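You operate a simulated robot arm through the tools that you are given. There is no shell and no other tool. Be economical: measure what you need, move in short steps, check, and stop when the job is done.

You are at the controls of a simulated robot arm. One attempt, no reset.

## Task
Put the cone away in the pale box and fasten its catch.
Fine: the other two finds stay out on the desk. Where these are worked on the way, their far stop is far enough and under half their travel is too little: pale box catch.

Only the result counts: the job must be done as asked and must still hold three seconds after the hand-in. Knocking over, shifting, dropping, spilling or breaking anything else fails it.

## Robot
A 6-joint arm with a two-finger parallel gripper, fixed in place. Base frame: the origin is at the foot of the arm, x ahead of it, y to its left, z up; the work surface is at about z = 0.74. Readings come in m, rad, newtons and seconds.
With the tool pointing down near the work surface it reaches from about 0.26 to 0.68 m from the base axis. Its first joint turns from -1.152 to 1.152 rad. Payload 2.9 kg.
The tool frame sits at the grasp point between the pads (the TCP): z along the fingers, y along the line on which they close. The tips reach 0.03 m beyond it. Largest opening 0.11 m; finger width 0.02, thickness 0.01; the body of the gripper, 0.048 by 0.112 m, starts 0.055 m behind the TCP.
Orientation is that of the tool frame in the base frame, as a unit quaternion [w, x, y, z]. With the fingers straight down and closing along the base's y, the tool's x points along the base's -x, its y along +y and its z along -z.

## Interface
- The arm moves only by the tool drive_tool. Its arguments are lists of equal length, an entry for each row: "linear": the shift along the base's x, y, z in m, a list of three; "rotation": the turn, a rotation vector about the base's x, y, z in rad, a list of three; "claw": the finger opening in m, from 0 to 0.11. In form: {"linear": [[dx, dy, dz], ...], "rotation": [[ax, ay, az], ...], "claw": [claw, ...]}. A call has 1 to 20 rows; each row shifts and turns the commanded pose from where the row before left it. Rows are played at 5 a second. More than 0.05 m and 0.15 rad between two rows, or a gripper value outside its range, and nothing of the call is played. Where a pose cannot be reached the arm comes as near as it can. A force on the tool above 70 N (or 10 N above the force at the start of the call, whichever is more), or a blocked arm, ends the call early, and 0.2 s more pass. Each finger travels about 0.108 m/s and halts on what it meets, pressing with about 27 N; the grip force reading is that of the motor and also rises with nothing between the fingers. The clock runs only during rows and for 0.2 s after the last one: add rows that do not move to give the fingers time. The reply holds the time, the measured pose of the TCP, the force on the tool along the base axes, the opening and the grip force, in the units named above and with some noise, with the torque about the TCP (base axes, N m) and any sound that the robot's microphone picked up, and new pictures: "show" is both (left out), scene, wrist or none.
- Cameras (640 x 400 px; columns grow to the right, rows downward): "scene" is fixed at [0.0836, 0.4391, 1.3891]; the picture's right is [-0.70, -0.72, 0.00], its down [-0.37, 0.36, -0.85] and it looks along [0.61, -0.59, -0.52] (base axes); focal length 372 px, centre (320, 200). "wrist" rides on the gripper at [0.072, 0.017, -0.103] in the tool frame; the picture's right is [-0.23, 0.97, 0.00], its down [-0.76, -0.18, -0.62] and it looks along [-0.61, -0.14, 0.78] (tool axes); focal length 222 px, centre (320, 200).
- point_at(camera, pixels): for up to 12 pixels [column, row] of the newest picture of that camera ("zoom" is the newest enlarged one), the place [x, y, z] in the base frame of the surface seen there, good to about 0.002 m. No time passes.
- inspect(camera, box): a new picture of the part [left, top, right, bottom] of that camera's present view, enlarged. No time passes.
- sign_off(): hands the job in; it is judged then, once.

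Keep the steps short. Do not move on a guess: measure, check each grasp and each placing, and mend mistakes. In all there are 80 turns and 200 pictures (those below and enlarged ones count). Leave the gripper open and the arm clear of the work at the hand-in unless told otherwise, and finish with a single line.

The tools are called after "Request:" as name(argument=value, ...) on one line, values as JSON. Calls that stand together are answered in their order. drive_tool: Moves the arm, as the interface text tells. Its arguments: {"type":"object","properties":{"linear":{"type":"array","items":{"type":"array","items":{"type":"number"}}},"rotation":{"type":"array","items":{"type":"array","items":{"type":"number"}}},"claw":{"type":"array","items":{"type":"number"}},"show":{"type":"string","enum":["both","scene","wrist","none"]}},"required":["linear","rotation","claw"]} The other tools are called the same way: point_at (camera, pixels) gives the place of the surface under pixels of a picture; inspect (camera, box) takes an enlarged picture of a part of a camera's view; sign_off () hands the job in.

At the start:

```text
time_s: 0.0
position: [0.4305, -0.0044, 1.0807]
tcp_rot: [0.0, 0.0, 1.0, 0.0]
wrist_force: [0.3, 0.5, 0.3]
torque: [0.01, -0.01, -0.01]
width: 0.1101
gripper_force: 0.1
```

scene: 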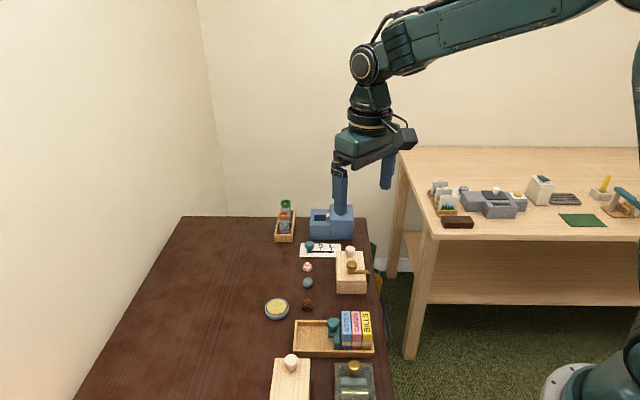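
wrist: 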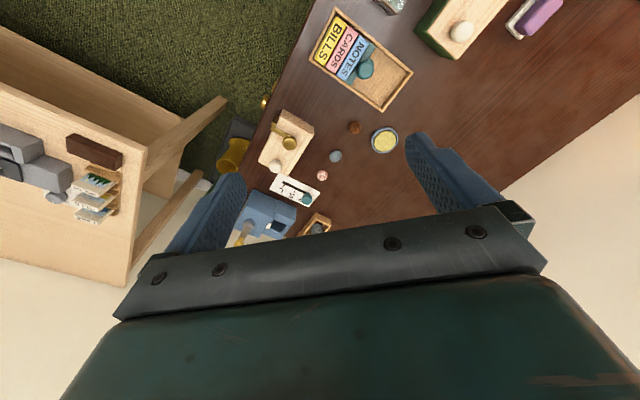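

I see several small boxes on the dark desk, and three small finds near (307,267), (308,283) and (307,305). I'll enlarge the areas first.

Request:
inspect(camera="scene", box=[260, 230, 390, 311])

Request:
inspect(camera="scene", box=[240, 300, 400, 400])

Request:
inspect(camera="wrist", box=[240, 80, 420, 220])

Request:
inspect(camera="wrist", box=[360, 0, 580, 138])

```text
4.92 times, centred on (325, 270) of scene
```

zoom: 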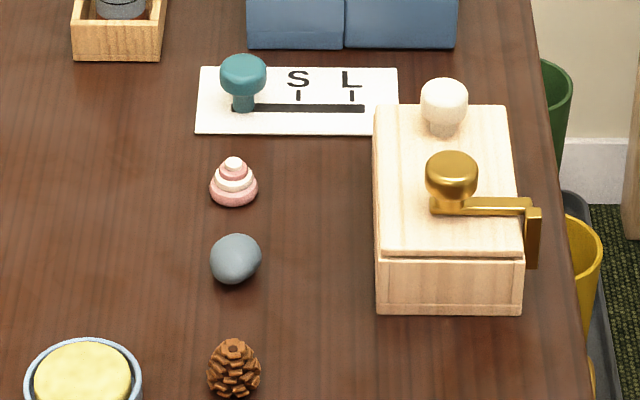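

```text
4.00 times, centred on (320, 350) of scene
```

zoom: 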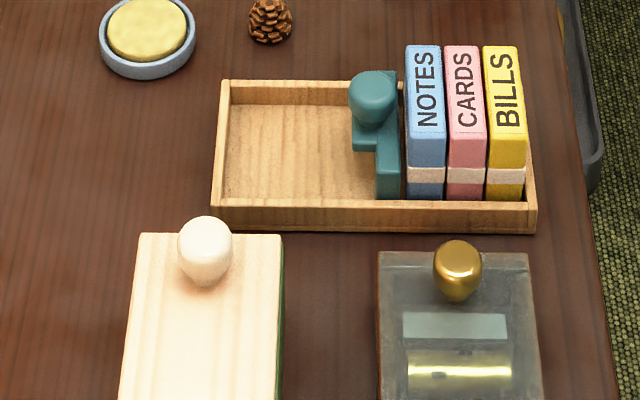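

```text
2.86 times, centred on (330, 150) of wrist
```

zoom: 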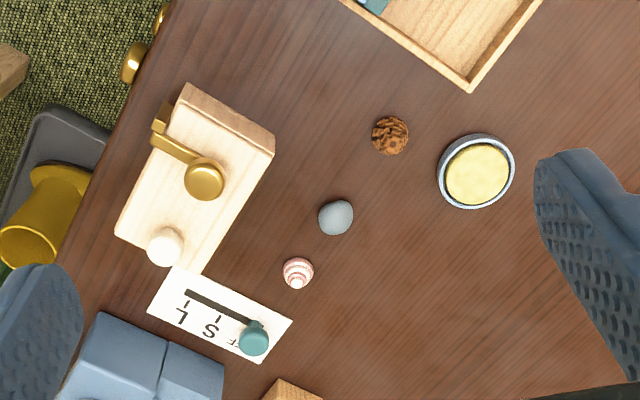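

```text
2.90 times, centred on (470, 69) of wrist
```

zoom: 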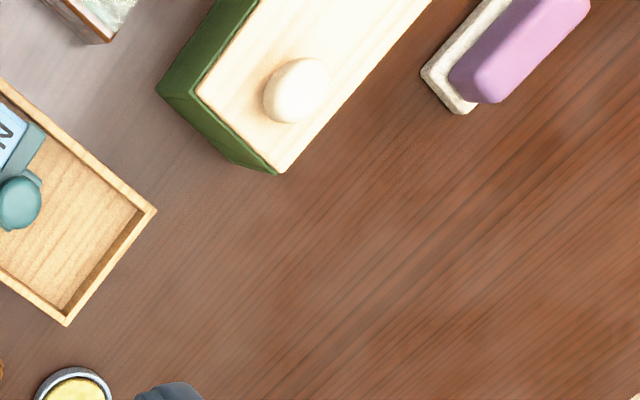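

The cone is the pine cone near (307,305). The pale box is the wooden one at (350,270), with a white knob and a brass catch. I'll measure both.

Request:
inspect(camera="scene", box=[325, 240, 381, 300])

Request:
point_at(camera="scene", pixels=[[307, 304], [308, 283], [307, 267], [350, 252], [352, 266], [368, 272], [337, 281], [366, 280], [337, 292], [365, 292], [337, 253], [362, 253]])

Request:
point_at(camera="wrist", pixels=[[297, 143], [276, 167], [286, 139], [349, 126], [315, 128], [316, 132], [291, 111], [275, 165], [262, 160], [305, 190], [354, 128], [297, 175]])

```text
6.67 times, centred on (353, 270) of scene
```

zoom: 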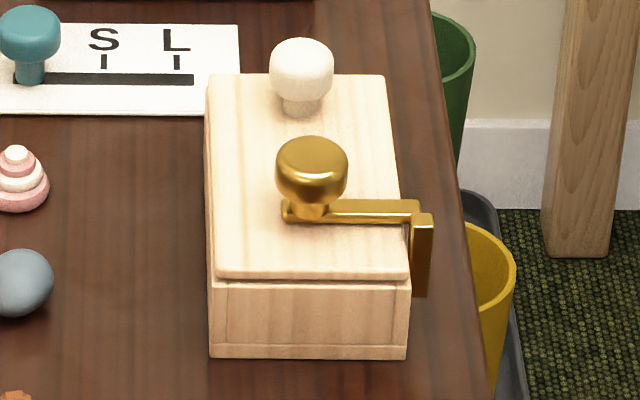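

```text
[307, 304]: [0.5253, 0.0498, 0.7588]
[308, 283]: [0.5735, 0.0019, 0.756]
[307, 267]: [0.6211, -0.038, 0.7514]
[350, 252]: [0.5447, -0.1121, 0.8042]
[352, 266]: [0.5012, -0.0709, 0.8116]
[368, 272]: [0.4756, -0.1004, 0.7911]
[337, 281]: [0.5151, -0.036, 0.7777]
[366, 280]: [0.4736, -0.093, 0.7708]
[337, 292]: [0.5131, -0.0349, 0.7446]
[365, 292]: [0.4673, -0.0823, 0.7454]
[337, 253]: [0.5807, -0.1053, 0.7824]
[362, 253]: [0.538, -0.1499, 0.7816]
```

```text
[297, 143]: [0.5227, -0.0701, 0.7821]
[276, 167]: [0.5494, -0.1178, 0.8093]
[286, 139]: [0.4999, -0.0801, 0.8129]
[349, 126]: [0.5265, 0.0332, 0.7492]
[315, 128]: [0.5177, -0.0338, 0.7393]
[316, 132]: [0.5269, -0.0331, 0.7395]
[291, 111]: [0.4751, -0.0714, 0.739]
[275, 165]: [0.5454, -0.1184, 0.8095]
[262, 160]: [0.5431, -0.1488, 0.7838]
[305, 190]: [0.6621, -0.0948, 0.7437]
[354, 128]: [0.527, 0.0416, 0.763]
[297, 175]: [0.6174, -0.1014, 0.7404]
```

The brass bar runs from a post at the box's right side, across the lid, to a knob at about (0.500,-0.080). I'll bring the wrist camera closer to see how it works.

Request:
drive_tool(linear=[[0.005, -0.019, -0.04], [0.005, -0.019, -0.04], [0.005, -0.019, -0.04], [0.0, -0.019, -0.04], [0, 0, 0]], rotation=[[0, 0, 0], [0, 0, 0], [0, 0, 0], [0, 0, 0], [0, 0, 0]], claw=[0.11, 0.11, 0.11, 0.11, 0.11])

```text
time_s: 1.2
position: [0.4459, -0.079, 0.9193]
tcp_rot: [0.0, 0.0, 1.0, 0.0]
wrist_force: [-0.3, 0.0, 0.4]
torque: [0.0, -0.02, 0.01]
width: 0.1099
gripper_force: 0.1
```

scene: 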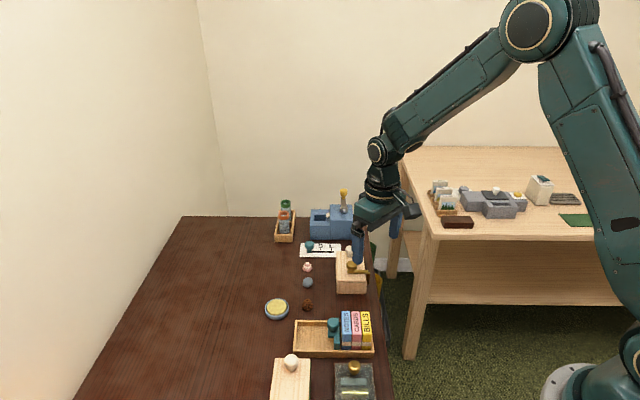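
wrist: 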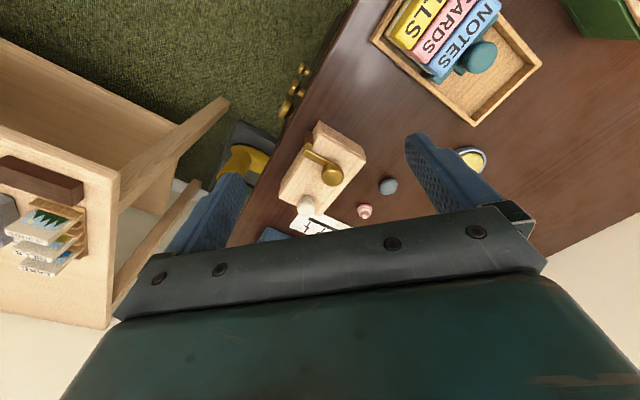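

Request:
inspect(camera="wrist", box=[260, 110, 388, 230])

Request:
inspect(camera="scene", box=[325, 240, 381, 300])

```text
3.33 times, centred on (324, 170) of wrist
```

zoom: 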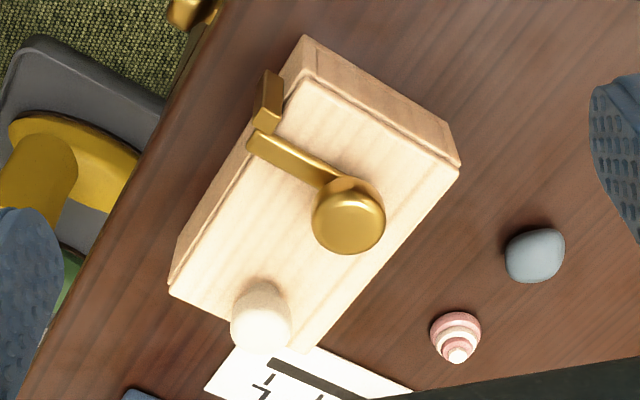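

```text
6.67 times, centred on (353, 270) of scene
```

zoom: 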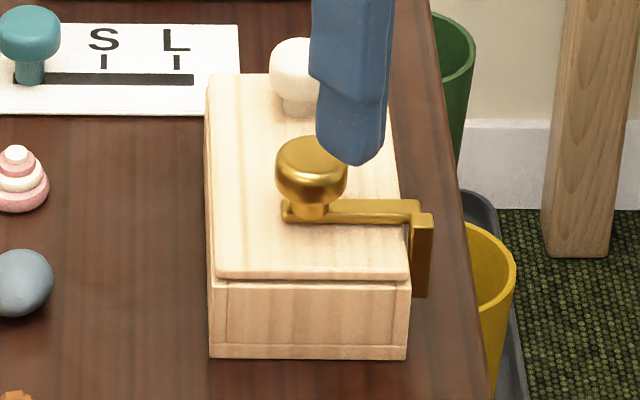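

Request:
inspect(camera="wrist", box=[300, 120, 348, 165])

Request:
point_at(camera="wrist", pixels=[[332, 173], [313, 155], [317, 157], [323, 161], [311, 153], [315, 133], [313, 140], [312, 147], [322, 126], [345, 148], [306, 205], [312, 200]])

Request:
point_at(camera="scene", pixels=[[361, 272], [358, 272], [355, 271], [362, 273], [360, 277], [351, 272], [363, 284], [344, 271], [342, 278], [361, 283], [352, 282], [361, 270]])

```text
8.89 times, centred on (324, 142) of wrist
```

zoom: 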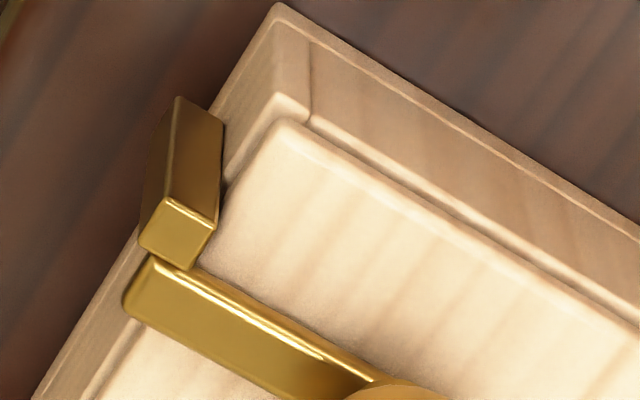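

```text
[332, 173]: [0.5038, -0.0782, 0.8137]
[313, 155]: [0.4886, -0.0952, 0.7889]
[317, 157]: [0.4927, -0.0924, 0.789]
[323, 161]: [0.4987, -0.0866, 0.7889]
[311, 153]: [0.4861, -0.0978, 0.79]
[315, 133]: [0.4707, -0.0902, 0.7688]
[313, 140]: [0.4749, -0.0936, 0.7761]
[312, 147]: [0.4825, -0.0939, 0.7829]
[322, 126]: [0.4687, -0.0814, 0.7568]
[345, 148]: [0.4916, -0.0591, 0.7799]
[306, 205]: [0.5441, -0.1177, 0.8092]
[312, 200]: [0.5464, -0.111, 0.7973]
```

```text
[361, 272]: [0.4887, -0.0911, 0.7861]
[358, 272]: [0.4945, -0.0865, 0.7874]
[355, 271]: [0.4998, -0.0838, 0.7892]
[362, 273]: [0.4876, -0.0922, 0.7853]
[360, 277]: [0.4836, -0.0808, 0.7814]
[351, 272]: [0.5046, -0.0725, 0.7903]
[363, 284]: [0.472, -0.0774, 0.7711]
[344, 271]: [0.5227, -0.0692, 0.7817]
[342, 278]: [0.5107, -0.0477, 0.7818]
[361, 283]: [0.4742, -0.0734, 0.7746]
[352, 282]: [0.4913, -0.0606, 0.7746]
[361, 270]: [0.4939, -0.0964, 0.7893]
```

Request:
point_at(camera="wrist", pixels=[[313.5, 144], [312, 145.5], [314, 146.5], [315.5, 145.5], [313, 148], [311.5, 146.5], [315, 138], [313.5, 132.5], [316, 134], [311.5, 151], [313, 152], [310.5, 153]])

Request:
inspect(camera="scene", box=[346, 258, 370, 288])

```text
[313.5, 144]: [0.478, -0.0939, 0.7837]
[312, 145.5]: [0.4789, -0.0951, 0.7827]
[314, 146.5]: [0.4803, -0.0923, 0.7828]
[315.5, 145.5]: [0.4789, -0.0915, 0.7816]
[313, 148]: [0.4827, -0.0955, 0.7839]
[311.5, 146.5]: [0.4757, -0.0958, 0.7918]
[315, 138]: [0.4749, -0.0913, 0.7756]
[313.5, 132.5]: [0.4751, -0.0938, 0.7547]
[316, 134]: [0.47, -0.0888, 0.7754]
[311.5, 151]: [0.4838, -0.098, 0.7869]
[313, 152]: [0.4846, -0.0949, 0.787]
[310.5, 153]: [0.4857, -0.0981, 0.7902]
```

```text
13.33 times, centred on (358, 273) of scene
```

zoom: 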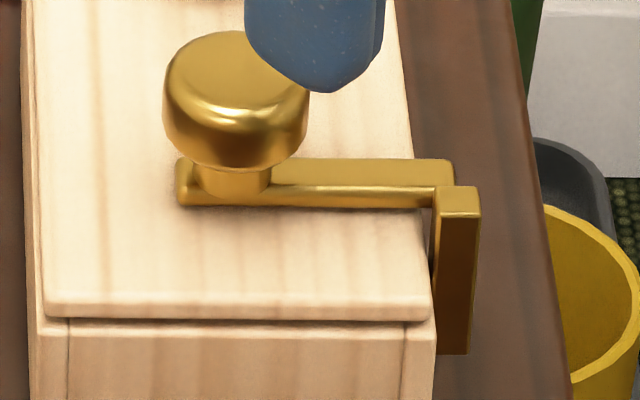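

The bar lies on the lid, and a separate brass block sits on the box's outer side. How it works isn't clear yet. I'll turn the tool 45° so the fingers can straddle the bar, and hover over the brass knob for a better view.

Request:
drive_tool(linear=[[0.01, 0, 0], [0.01, 0, 0], [0.01, 0, 0], [0.01, 0, -0.005], [0.01, 0, -0.005], [0.006, 0, -0.005], [0, 0, 0]], rotation=[[0, 0, 0.131], [0, 0, 0.131], [0, 0, 0.131], [0, 0, 0.131], [0, 0, 0.131], [0, 0, 0.131], [0, 0, 0]], claw=[0.11, 0.11, 0.11, 0.11, 0.11, 0.11, 0.11])

```text
time_s: 2.8
position: [0.5011, -0.0788, 0.9051]
tcp_rot: [0.0, -0.384, 0.923, -0.001]
wrist_force: [0.5, -0.1, 0.3]
torque: [-0.01, 0.02, 0.01]
width: 0.1097
gripper_force: 0.0
```

scene: 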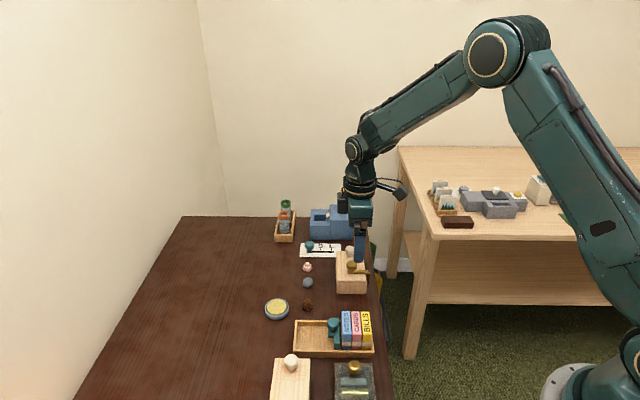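
wrist: 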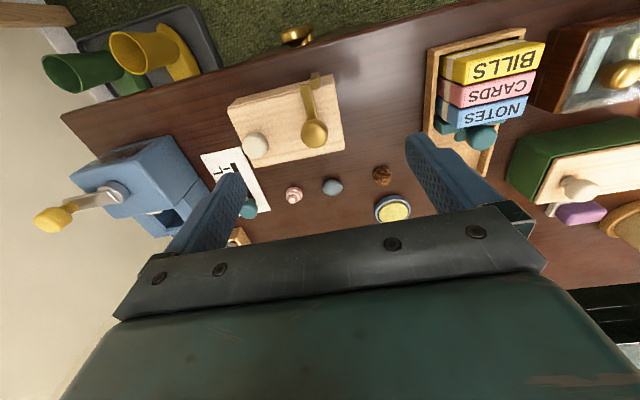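

Request:
inspect(camera="wrist", box=[220, 60, 360, 170])

Request:
inspect(camera="wrist", box=[290, 65, 340, 110])

```text
3.64 times, centred on (290, 115) of wrist
```

zoom: 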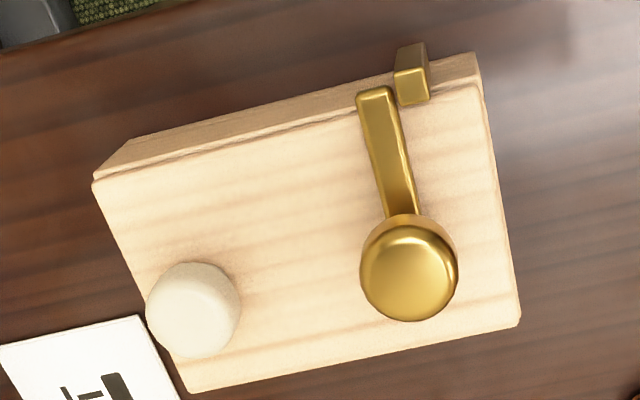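

```text
8.89 times, centred on (315, 88) of wrist
```

zoom: 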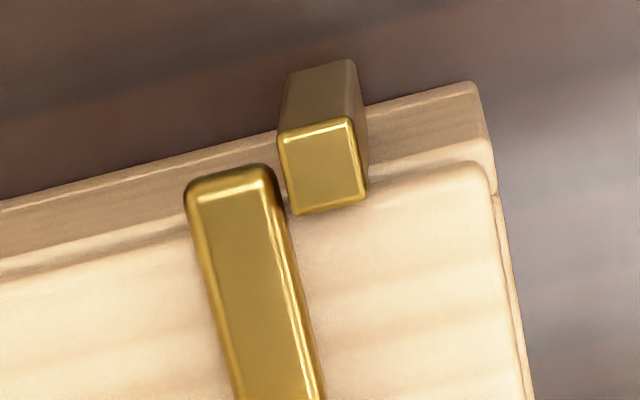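

Request:
point_at(camera="wrist", pixels=[[314.7, 133], [305, 133], [325, 133], [314.7, 126], [314.7, 141], [255, 145], [248, 145], [263, 145], [307, 92], [316, 90], [311, 105], [381, 175]])

```text
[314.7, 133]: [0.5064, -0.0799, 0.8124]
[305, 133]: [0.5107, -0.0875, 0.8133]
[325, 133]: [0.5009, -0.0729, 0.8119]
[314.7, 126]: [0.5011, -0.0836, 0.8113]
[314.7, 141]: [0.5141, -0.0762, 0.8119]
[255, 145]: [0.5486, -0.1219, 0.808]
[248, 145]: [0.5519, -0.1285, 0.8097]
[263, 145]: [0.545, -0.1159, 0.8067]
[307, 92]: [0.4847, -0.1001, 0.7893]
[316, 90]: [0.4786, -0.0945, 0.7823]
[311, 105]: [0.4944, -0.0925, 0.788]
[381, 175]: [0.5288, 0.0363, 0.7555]
```

The brass knob's centre is at about (0.506,-0.079), top z 0.812. I'll narrow the fingers to 0.05 so they miss the white knob, then go down around the brass knob.

Request:
drive_tool(linear=[[0.005, 0, 0], [0, 0, -0.02], [0, 0, -0.02], [0, 0, -0.02], [0, 0, -0.015], [0, 0, -0.007], [0, 0, 0]], rotation=[[0, 0, 0], [0, 0, 0], [0, 0, 0], [0, 0, 0], [0, 0, 0], [0, 0, 0], [0, 0, 0]], claw=[0.05, 0.05, 0.05, 0.05, 0.05, 0.05, 0.05])

```text
time_s: 4.4
position: [0.5071, -0.0819, 0.8227]
tcp_rot: [0.0, -0.384, 0.923, 0.0]
wrist_force: [0.1, 0.5, 0.0]
torque: [-0.03, 0.02, 0.03]
width: 0.0499
gripper_force: 0.1
```

scene: 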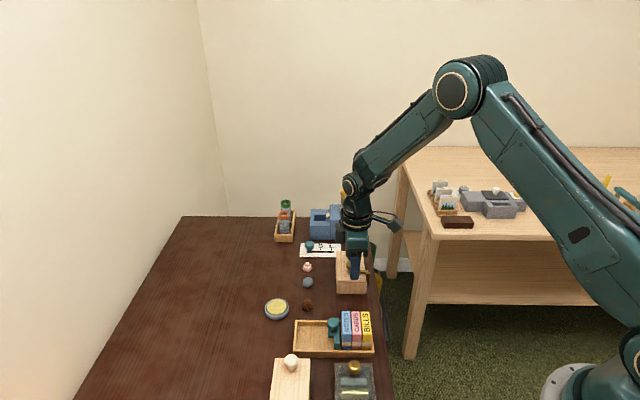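
wrist: 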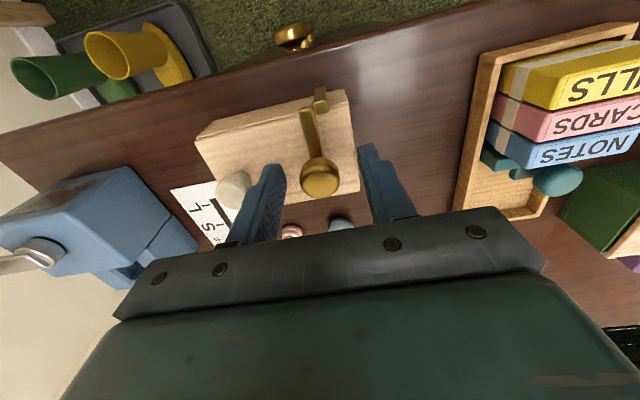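

The fingers straddle the knob. I'll close on it.

Request:
drive_tool(linear=[[0, 0.002, 0], [0, 0, 0], [0, 0, 0], [0, 0, 0]], rotation=[[0, 0, 0], [0, 0, 0], [0, 0, 0], [0, 0, 0]], claw=[0.035, 0.025, 0.018, 0.015], show="wrist")

```text
time_s: 5.4
position: [0.5059, -0.0802, 0.8236]
tcp_rot: [0.001, -0.383, 0.924, 0.0]
wrist_force: [1.3, -0.3, 0.0]
torque: [-0.03, 0.01, 0.0]
width: 0.0254
gripper_force: 26.9
```

wrist: 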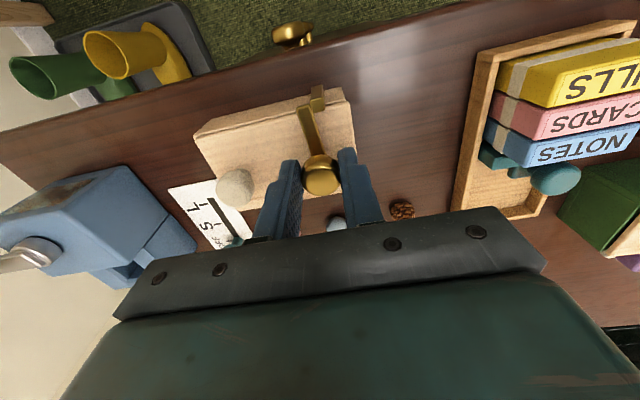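

Grip is solid (width 0.025). Now I'll try a small counter-clockwise turn, which should take the bar away from the block.

Request:
drive_tool(linear=[[0, 0, 0], [0, 0, 0], [0, 0, 0], [0, 0, 0]], rotation=[[0, 0, 0.05], [0, 0, 0.05], [0, 0, 0.05], [0, 0, 0]], claw=[0.015, 0.015, 0.015, 0.015], show="wrist")

Request:
inspect(camera="wrist", box=[190, 70, 380, 220])

```text
time_s: 6.4
position: [0.5062, -0.0782, 0.8233]
tcp_rot: [0.0, -0.451, 0.893, 0.0]
wrist_force: [-3.4, -4.3, 7.0]
torque: [-0.16, 0.11, 0.01]
width: 0.0253
gripper_force: 27.3
```

wrist: 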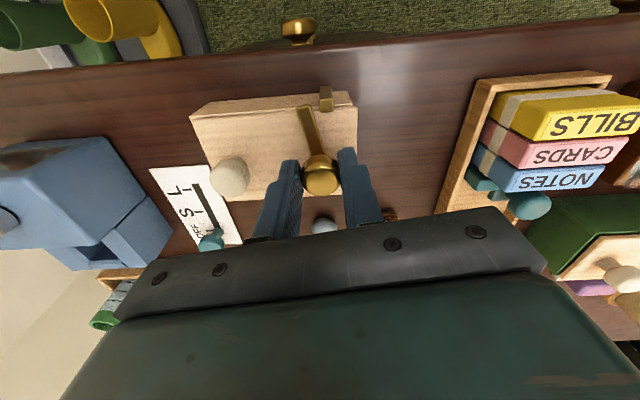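

```text
2.67 times, centred on (285, 145) of wrist
```

zoom: 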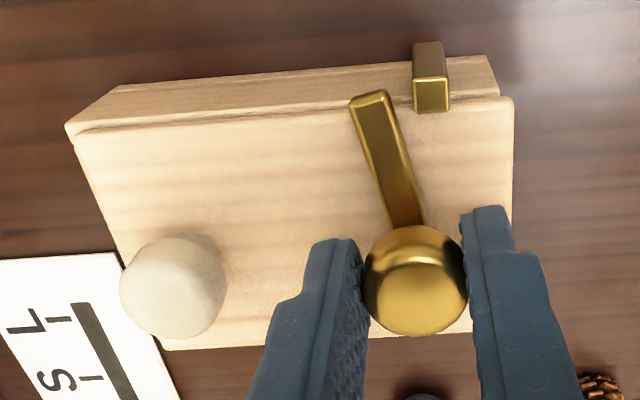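

The bar turned away from the block with almost no resistance, so the catch pivots at the knob. I'll keep turning toward its other stop.

Request:
drive_tool(linear=[[0, 0, 0], [0, 0, 0], [0, 0, 0], [0, 0, 0], [0, 0, 0], [0, 0, 0]], rotation=[[0, 0, 0.12], [0, 0, 0.12], [0, 0, 0.12], [0, 0, 0.12], [0, 0, 0.12], [0, 0, 0]], claw=[0.015, 0.015, 0.015, 0.015, 0.015, 0.015])

```text
time_s: 7.8
position: [0.5065, -0.0778, 0.823]
tcp_rot: [0.002, -0.696, 0.718, -0.001]
wrist_force: [-1.0, -2.1, 12.2]
torque: [-0.07, 0.02, 0.03]
width: 0.0251
gripper_force: 27.4
```

scene: 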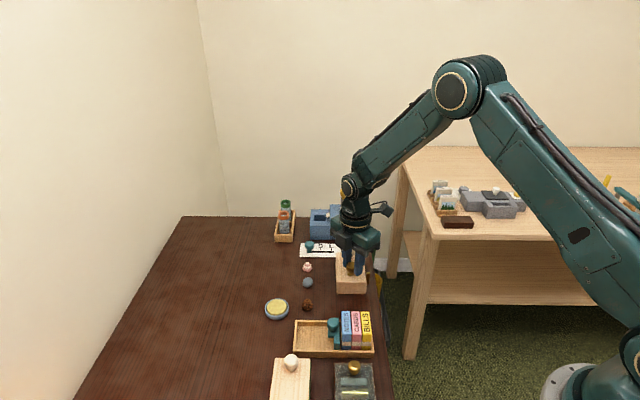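
wrist: 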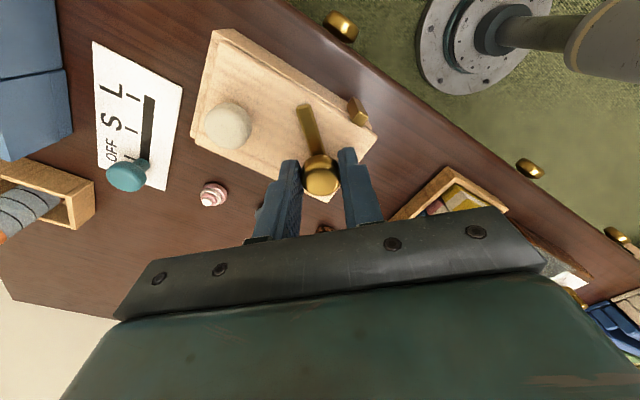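

The bar has turned about 45°. I'll raise the tool 1 mm to ease the vertical force and keep turning.

Request:
drive_tool(linear=[[0, 0, 0.001], [0, 0, 0], [0, 0, 0], [0, 0, 0], [0, 0, 0], [0, 0, 0]], rotation=[[0, 0, 0.12], [0, 0, 0.12], [0, 0, 0.12], [0, 0, 0.12], [0, 0, 0.1], [0, 0, 0]], claw=[0.015, 0.015, 0.015, 0.015, 0.015, 0.015])

Request:
inspect(camera="wrist", box=[190, 30, 380, 220])

```text
time_s: 9.2
position: [0.5058, -0.0784, 0.8246]
tcp_rot: [0.0, 0.872, -0.489, -0.001]
wrist_force: [0.0, 0.7, -1.0]
torque: [0.18, 0.16, -0.01]
width: 0.0249
gripper_force: 26.8
```

scene: 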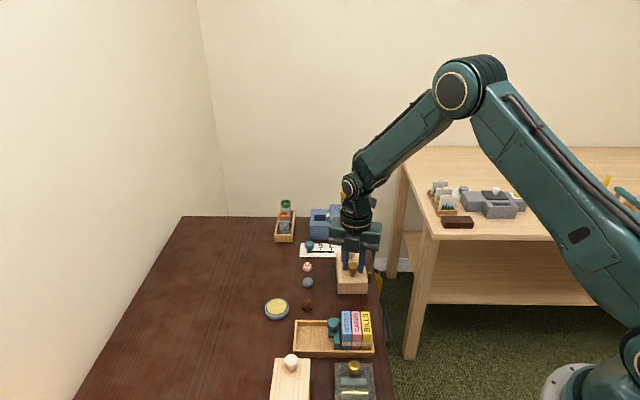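
wrist: 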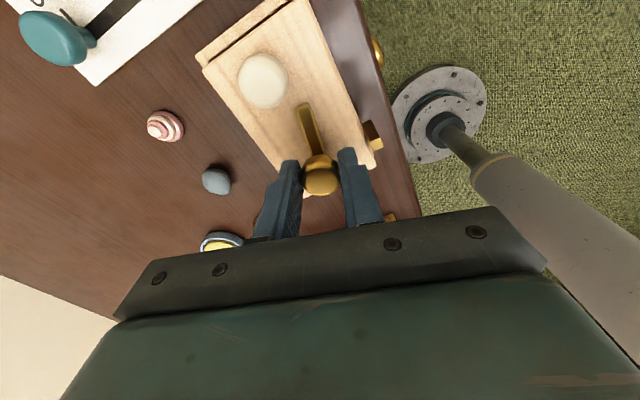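

```text
2.11 times, centred on (285, 125) of wrist
```

zoom: 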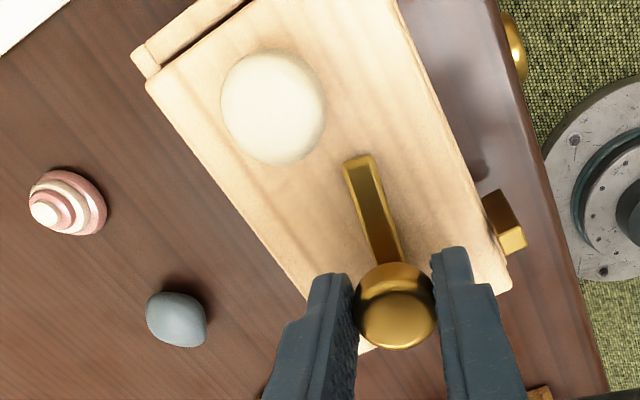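

The bar has turned about 76° and I feel no stop yet. I'll turn it a little further to find the stop.

Request:
drive_tool(linear=[[0, 0, 0], [0, 0, 0], [0, 0, 0], [0, 0, 0]], rotation=[[0, 0, 0.08], [0, 0, 0.08], [0, 0, 0.08], [0, 0, 0]], claw=[0.015, 0.015, 0.015, 0.015])

Request:
inspect(camera="wrist", box=[190, 0, 420, 210])

```text
time_s: 10.2
position: [0.506, -0.0787, 0.8239]
tcp_rot: [0.0, 0.924, -0.382, 0.0]
wrist_force: [-0.9, -1.0, -0.1]
torque: [0.08, 0.2, -0.09]
width: 0.025
gripper_force: 28.0
```

scene: 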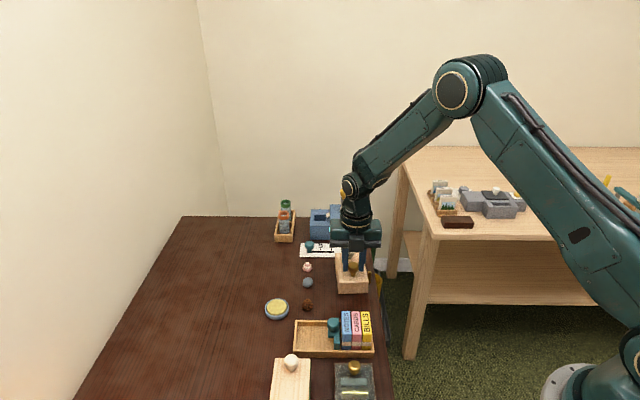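
wrist: 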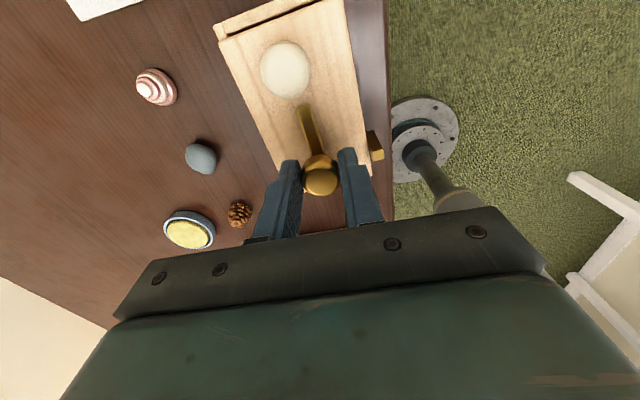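

```text
1.90 times, centred on (305, 105) of wrist
```

zoom: 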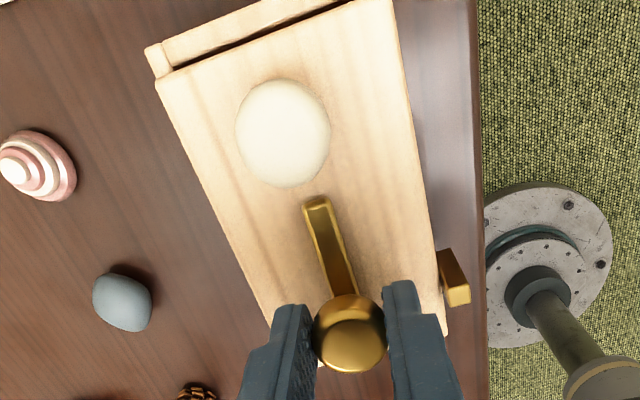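

The catch has turned a full 90°, and the bar now lies along the lid. I'll let go, rise, and move over the white knob at about (0.548,-0.121).

Request:
drive_tool(linear=[[0, 0, 0], [0, 0, 0], [0, 0, 0.03], [0, 0, 0.03], [0.0213, -0.0215, 0], [0.0213, -0.0215, 0], [0, 0, 0]], rotation=[[0, 0, 0], [0, 0, 0], [0, 0, 0], [0, 0, 0], [0, 0, 0], [0, 0, 0], [0, 0, 0]], claw=[0.04, 0.05, 0.05, 0.05, 0.05, 0.05, 0.05])

Request:
inspect(camera="scene", box=[325, 240, 381, 300])

Request:
inspect(camera="wrist", box=[220, 40, 420, 230])

```text
time_s: 11.8
position: [0.5499, -0.1219, 0.8841]
tcp_rot: [0.0, 0.924, -0.382, 0.0]
wrist_force: [0.2, -0.1, 0.2]
torque: [0.01, 0.01, 0.05]
width: 0.0504
gripper_force: 0.1
```

scene: 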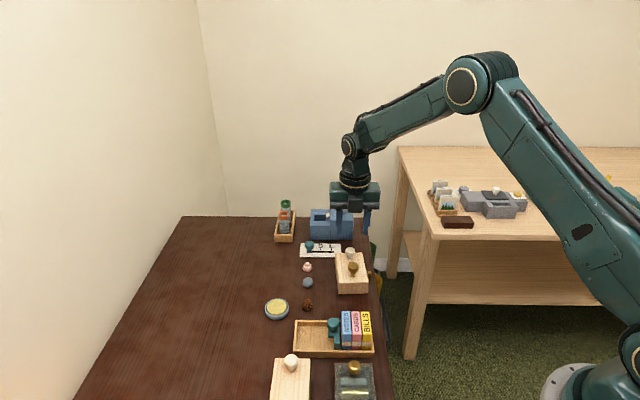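
wrist: 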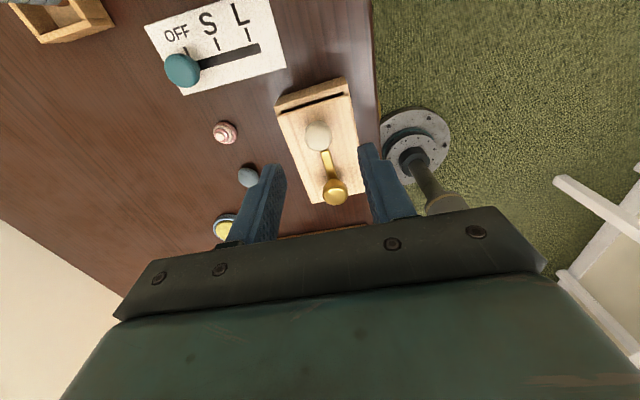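

```text
6.67 times, centred on (353, 270) of scene
```

zoom: 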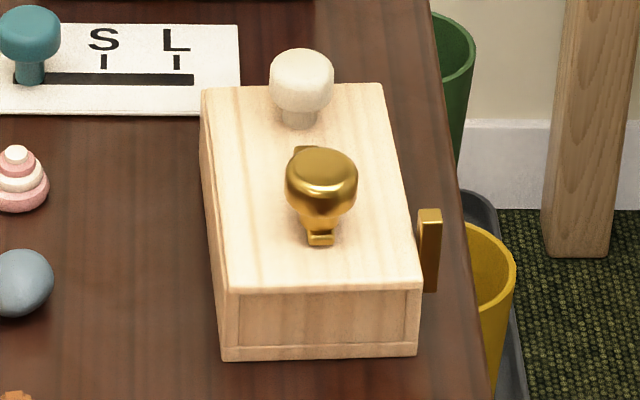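

```text
2.11 times, centred on (320, 135) of wrist
```

zoom: 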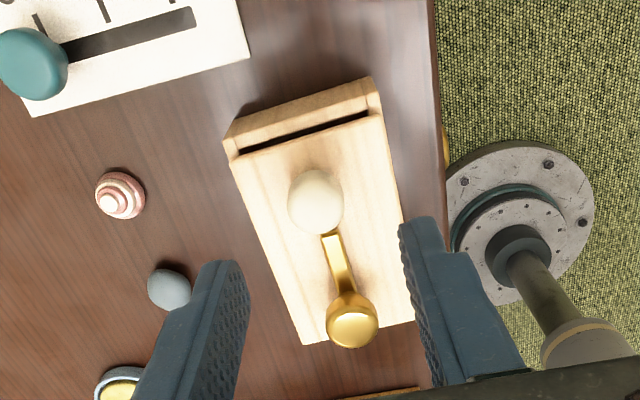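

The lid has slid about 5 mm toward the near end, so it's a sliding lid, and the block keeps the bar from moving that way. The box also turned slightly. I'll re-measure.

Request:
point_at(camera="wrist", pixels=[[318, 137], [318, 130], [310, 137], [327, 137], [335, 192], [280, 113], [356, 94], [361, 165], [312, 202], [345, 76], [275, 101], [318, 106]])

Request:
point_at(camera="scene", pixels=[[350.5, 250], [353, 265], [337, 254], [340, 283], [367, 283], [361, 254], [340, 292], [367, 292], [362.5, 272], [369, 273], [350, 290], [360, 290]])

```text
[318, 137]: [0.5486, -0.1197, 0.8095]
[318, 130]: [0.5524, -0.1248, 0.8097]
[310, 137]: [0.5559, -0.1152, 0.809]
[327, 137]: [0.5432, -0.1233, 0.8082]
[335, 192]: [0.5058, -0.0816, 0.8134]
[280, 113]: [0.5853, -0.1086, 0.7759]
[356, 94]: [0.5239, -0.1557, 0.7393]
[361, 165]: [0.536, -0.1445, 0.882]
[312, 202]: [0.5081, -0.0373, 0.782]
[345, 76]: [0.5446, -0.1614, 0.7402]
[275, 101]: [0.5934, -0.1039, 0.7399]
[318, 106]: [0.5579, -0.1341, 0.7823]
```

```text
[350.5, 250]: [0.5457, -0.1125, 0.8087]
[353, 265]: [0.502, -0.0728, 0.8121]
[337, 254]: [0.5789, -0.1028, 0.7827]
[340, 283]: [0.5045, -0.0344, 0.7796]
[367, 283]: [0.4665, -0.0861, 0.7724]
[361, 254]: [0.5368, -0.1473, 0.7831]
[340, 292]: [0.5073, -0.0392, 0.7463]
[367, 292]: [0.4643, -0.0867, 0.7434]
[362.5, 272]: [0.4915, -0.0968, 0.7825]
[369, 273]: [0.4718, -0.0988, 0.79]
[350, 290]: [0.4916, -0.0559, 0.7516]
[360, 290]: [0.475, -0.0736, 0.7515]
```

The white knob is centred at about (0.549,-0.120) and the box axis is now at about -42°. I'll go down and grip the white knob.

Request:
drive_tool(linear=[[-0.001, 0.0015, -0.02], [0, 0, -0.02], [0, 0, -0.015], [0, 0, -0.008], [0, 0, 0], [0, 0, 0], [0, 0, 0], [0, 0, 0]], rotation=[[0, 0, 0.05], [0, 0, 0], [0, 0, 0], [0, 0, 0], [0, 0, 0], [0, 0, 0], [0, 0, 0], [0, 0, 0]], claw=[0.05, 0.05, 0.05, 0.05, 0.05, 0.03, 0.015, 0.015])

```text
time_s: 13.6
position: [0.5494, -0.1192, 0.8211]
tcp_rot: [0.0, 0.933, -0.359, 0.0]
wrist_force: [2.2, 2.9, 0.0]
torque: [-0.01, -0.23, 0.0]
width: 0.0233
gripper_force: 27.0
```

scene: 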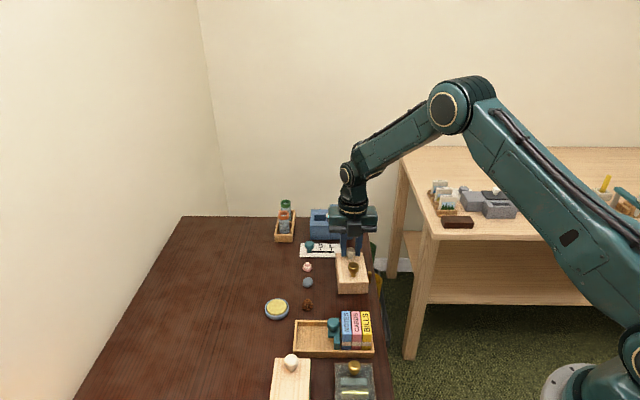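
wrist: 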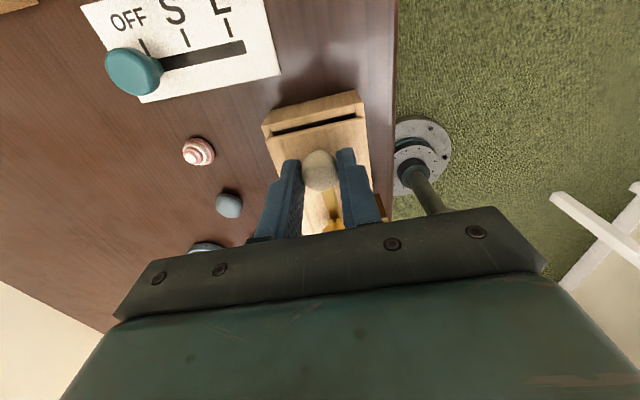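

I've got the knob. I'll slide it 2 cm toward the near end, along (-0.745, 0.667), and check that the box stays put.

Request:
drive_tool(linear=[[-0.0037, 0.0033, 0], [-0.0037, 0.0033, 0], [-0.0037, 0.0033, 0], [-0.0037, 0.0033, 0], [0, 0, 0]], rotation=[[0, 0, 0], [0, 0, 0], [0, 0, 0], [0, 0, 0], [0, 0, 0]], claw=[0.015, 0.015, 0.015, 0.015, 0.015])

Request:
inspect(camera="scene", box=[325, 240, 381, 300])

Request:
inspect(camera="wrist", box=[240, 70, 420, 240])

```text
time_s: 14.8
position: [0.5334, -0.1067, 0.8198]
tcp_rot: [0.0, 0.933, -0.36, 0.001]
wrist_force: [0.0, -0.7, 0.1]
torque: [-0.1, -0.11, -0.06]
width: 0.0234
gripper_force: 27.3
```

scene: 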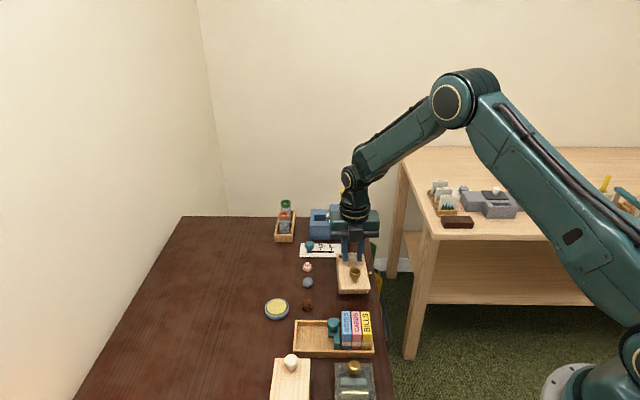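
wrist: 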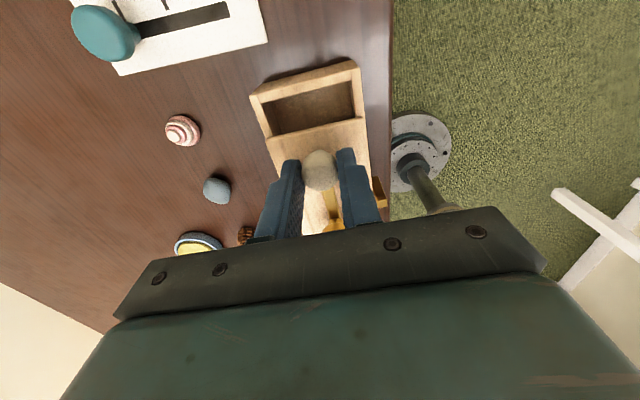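

```text
6.67 times, centred on (353, 270) of scene
```

zoom: 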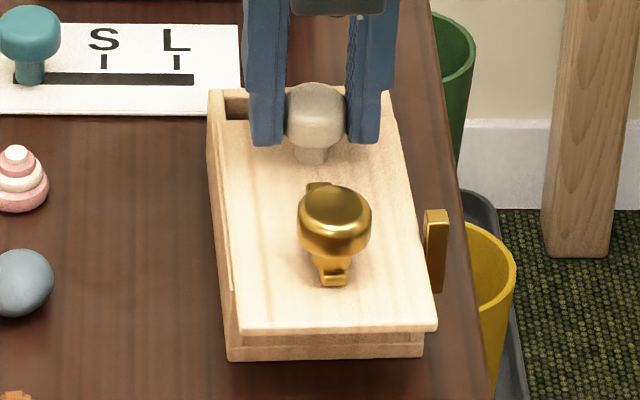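

```text
2.35 times, centred on (330, 155) of wrist
```

zoom: 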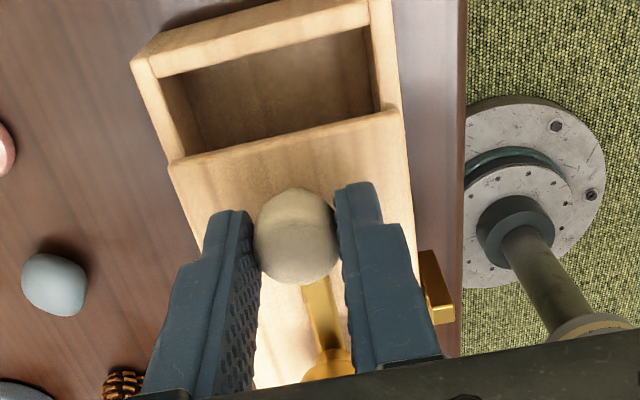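

It slides freely and the box stays put. I'll check what's ahead of the lid, and the size of the cone and the opening.

Request:
point_at(camera="scene", pixels=[[367, 313], [362, 321], [371, 348], [347, 313], [340, 320], [296, 321], [302, 306], [313, 304], [307, 299], [307, 310], [374, 330], [335, 322]])

Request:
point_at(camera="wrist", pixels=[[258, 97], [350, 66], [260, 92], [358, 72], [270, 104], [275, 137], [350, 82], [352, 110], [310, 105], [320, 130], [305, 125], [270, 137]])

Request:
inspect(camera="scene", box=[260, 260, 380, 340])

```text
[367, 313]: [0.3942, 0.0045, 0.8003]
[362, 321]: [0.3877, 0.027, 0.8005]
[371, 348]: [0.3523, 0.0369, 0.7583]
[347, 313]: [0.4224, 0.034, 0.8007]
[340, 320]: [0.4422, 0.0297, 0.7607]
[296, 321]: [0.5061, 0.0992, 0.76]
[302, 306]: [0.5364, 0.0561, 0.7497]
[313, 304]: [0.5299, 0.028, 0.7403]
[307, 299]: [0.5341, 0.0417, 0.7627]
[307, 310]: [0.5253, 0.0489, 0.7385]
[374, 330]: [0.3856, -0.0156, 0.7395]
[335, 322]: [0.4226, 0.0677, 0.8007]
```

```text
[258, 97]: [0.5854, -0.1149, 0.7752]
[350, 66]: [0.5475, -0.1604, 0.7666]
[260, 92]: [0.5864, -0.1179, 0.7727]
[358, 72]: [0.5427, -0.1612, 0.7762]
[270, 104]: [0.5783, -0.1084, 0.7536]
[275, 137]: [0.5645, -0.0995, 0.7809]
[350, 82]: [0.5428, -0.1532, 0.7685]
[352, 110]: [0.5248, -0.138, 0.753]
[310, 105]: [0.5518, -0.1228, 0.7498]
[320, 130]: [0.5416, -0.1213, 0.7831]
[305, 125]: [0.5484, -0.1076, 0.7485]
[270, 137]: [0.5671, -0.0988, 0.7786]
```

```text
5.00 times, centred on (320, 300) of scene
```

zoom: 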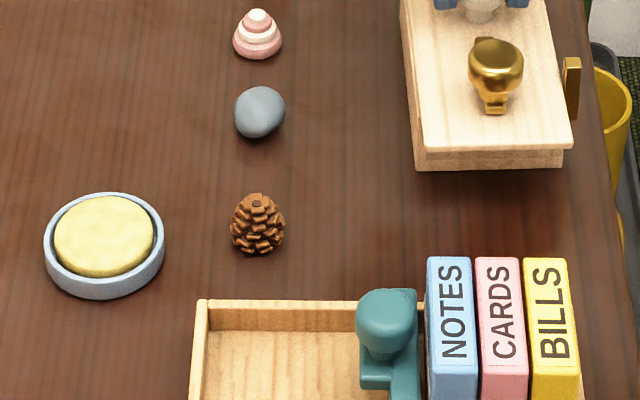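

The path is clear. I'll slide another 2 cm.

Request:
drive_tool(linear=[[-0.0037, 0.0033, 0], [-0.0037, 0.0033, 0], [-0.0037, 0.0033, 0], [-0.0037, 0.0033, 0], [0, 0, 0]], rotation=[[0, 0, 0], [0, 0, 0], [0, 0, 0], [0, 0, 0], [0, 0, 0]], claw=[0.015, 0.015, 0.015, 0.015, 0.015], show="wrist")

Request:
inspect(camera="scene", box=[325, 240, 381, 300])

```text
time_s: 16.0
position: [0.5171, -0.093, 0.8208]
tcp_rot: [0.0, 0.933, -0.36, 0.0]
wrist_force: [0.4, 0.0, 0.9]
torque: [-0.03, 0.02, 0.02]
width: 0.0234
gripper_force: 26.3
```

wrist: 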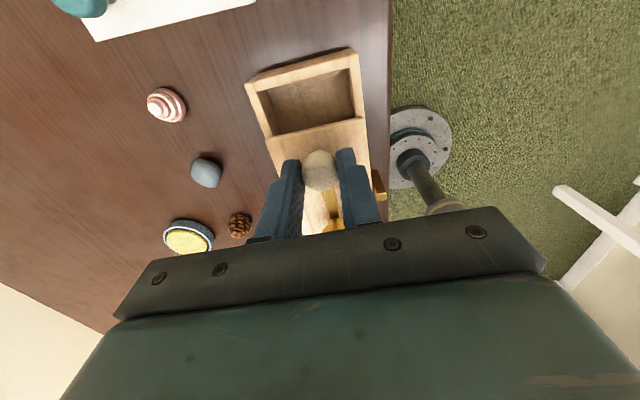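

```text
6.67 times, centred on (353, 270) of scene
```

zoom: 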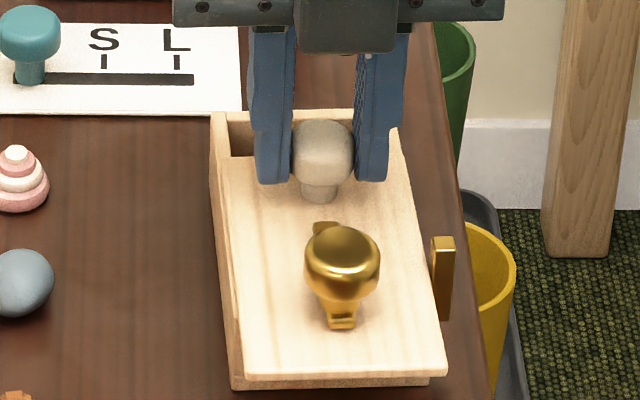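

The box moved about 1 cm with the lid this time, so the lid may be near the end of its travel. I'll measure the opening before moving further.

Request:
point_at(camera="wrist", pixels=[[249, 87], [352, 56], [262, 100], [345, 72], [275, 132], [358, 114], [310, 105], [270, 140], [312, 126], [305, 82], [305, 70], [362, 112]])

Request:
inspect(camera="wrist", box=[230, 40, 400, 190])

Request:
point_at(camera="scene", pixels=[[340, 296.5], [367, 296.5], [371, 276], [342, 295], [371, 295], [337, 257]])

```text
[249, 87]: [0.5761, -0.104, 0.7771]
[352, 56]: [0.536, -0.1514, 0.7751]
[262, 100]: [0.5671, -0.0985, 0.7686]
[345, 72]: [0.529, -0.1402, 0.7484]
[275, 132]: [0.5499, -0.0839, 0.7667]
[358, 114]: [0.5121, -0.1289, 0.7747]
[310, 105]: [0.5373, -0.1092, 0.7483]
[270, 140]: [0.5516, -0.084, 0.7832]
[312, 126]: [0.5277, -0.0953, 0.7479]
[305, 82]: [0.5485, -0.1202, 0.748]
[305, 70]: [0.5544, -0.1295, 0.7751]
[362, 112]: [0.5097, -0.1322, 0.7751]
```

```text
2.67 times, centred on (315, 115) of wrist
```

zoom: 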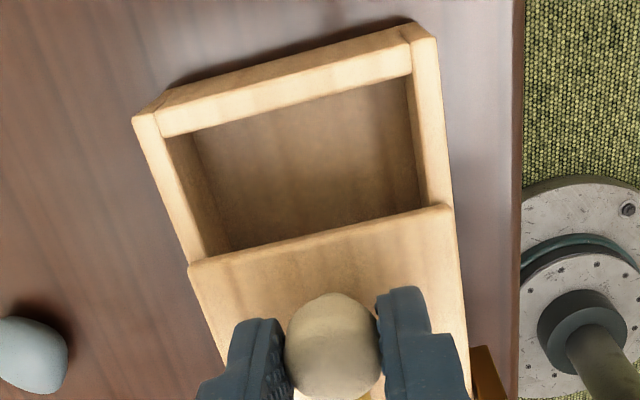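

```text
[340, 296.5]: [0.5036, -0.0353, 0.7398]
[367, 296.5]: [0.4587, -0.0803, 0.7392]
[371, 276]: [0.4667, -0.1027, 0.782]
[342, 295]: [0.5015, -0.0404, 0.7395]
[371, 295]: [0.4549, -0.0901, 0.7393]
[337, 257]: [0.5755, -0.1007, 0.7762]
```

The opening is about 3 cm. I'll pull a further 8 mm to see whether that's the lid's stop. Any box shift can be undone while closing.

Request:
drive_tool(linear=[[-0.002, 0.0018, 0], [-0.002, 0.0018, 0], [-0.002, 0.0018, 0], [0, 0, 0]], rotation=[[0, 0, 0], [0, 0, 0], [0, 0, 0], [0, 0, 0]], claw=[0.015, 0.015, 0.015, 0.015], show="wrist")

Request:
inspect(camera="wrist", box=[230, 40, 400, 190])

```text
time_s: 17.0
position: [0.5118, -0.0877, 0.8219]
tcp_rot: [0.0, 0.933, -0.36, 0.0]
wrist_force: [-0.1, -0.2, 0.1]
torque: [0.06, 0.08, -0.01]
width: 0.0238
gripper_force: 27.3
```

wrist: 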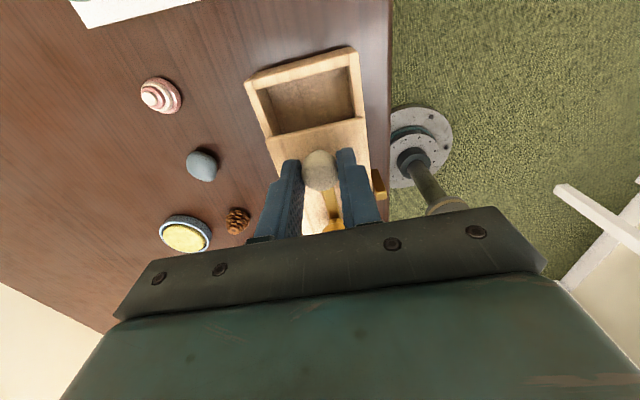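

```text
2.67 times, centred on (315, 115) of wrist
```

zoom: 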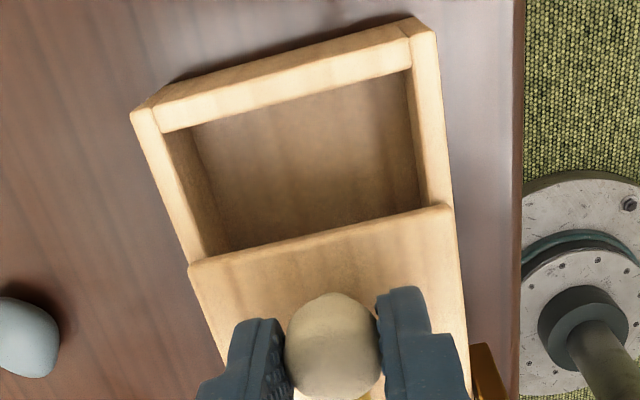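

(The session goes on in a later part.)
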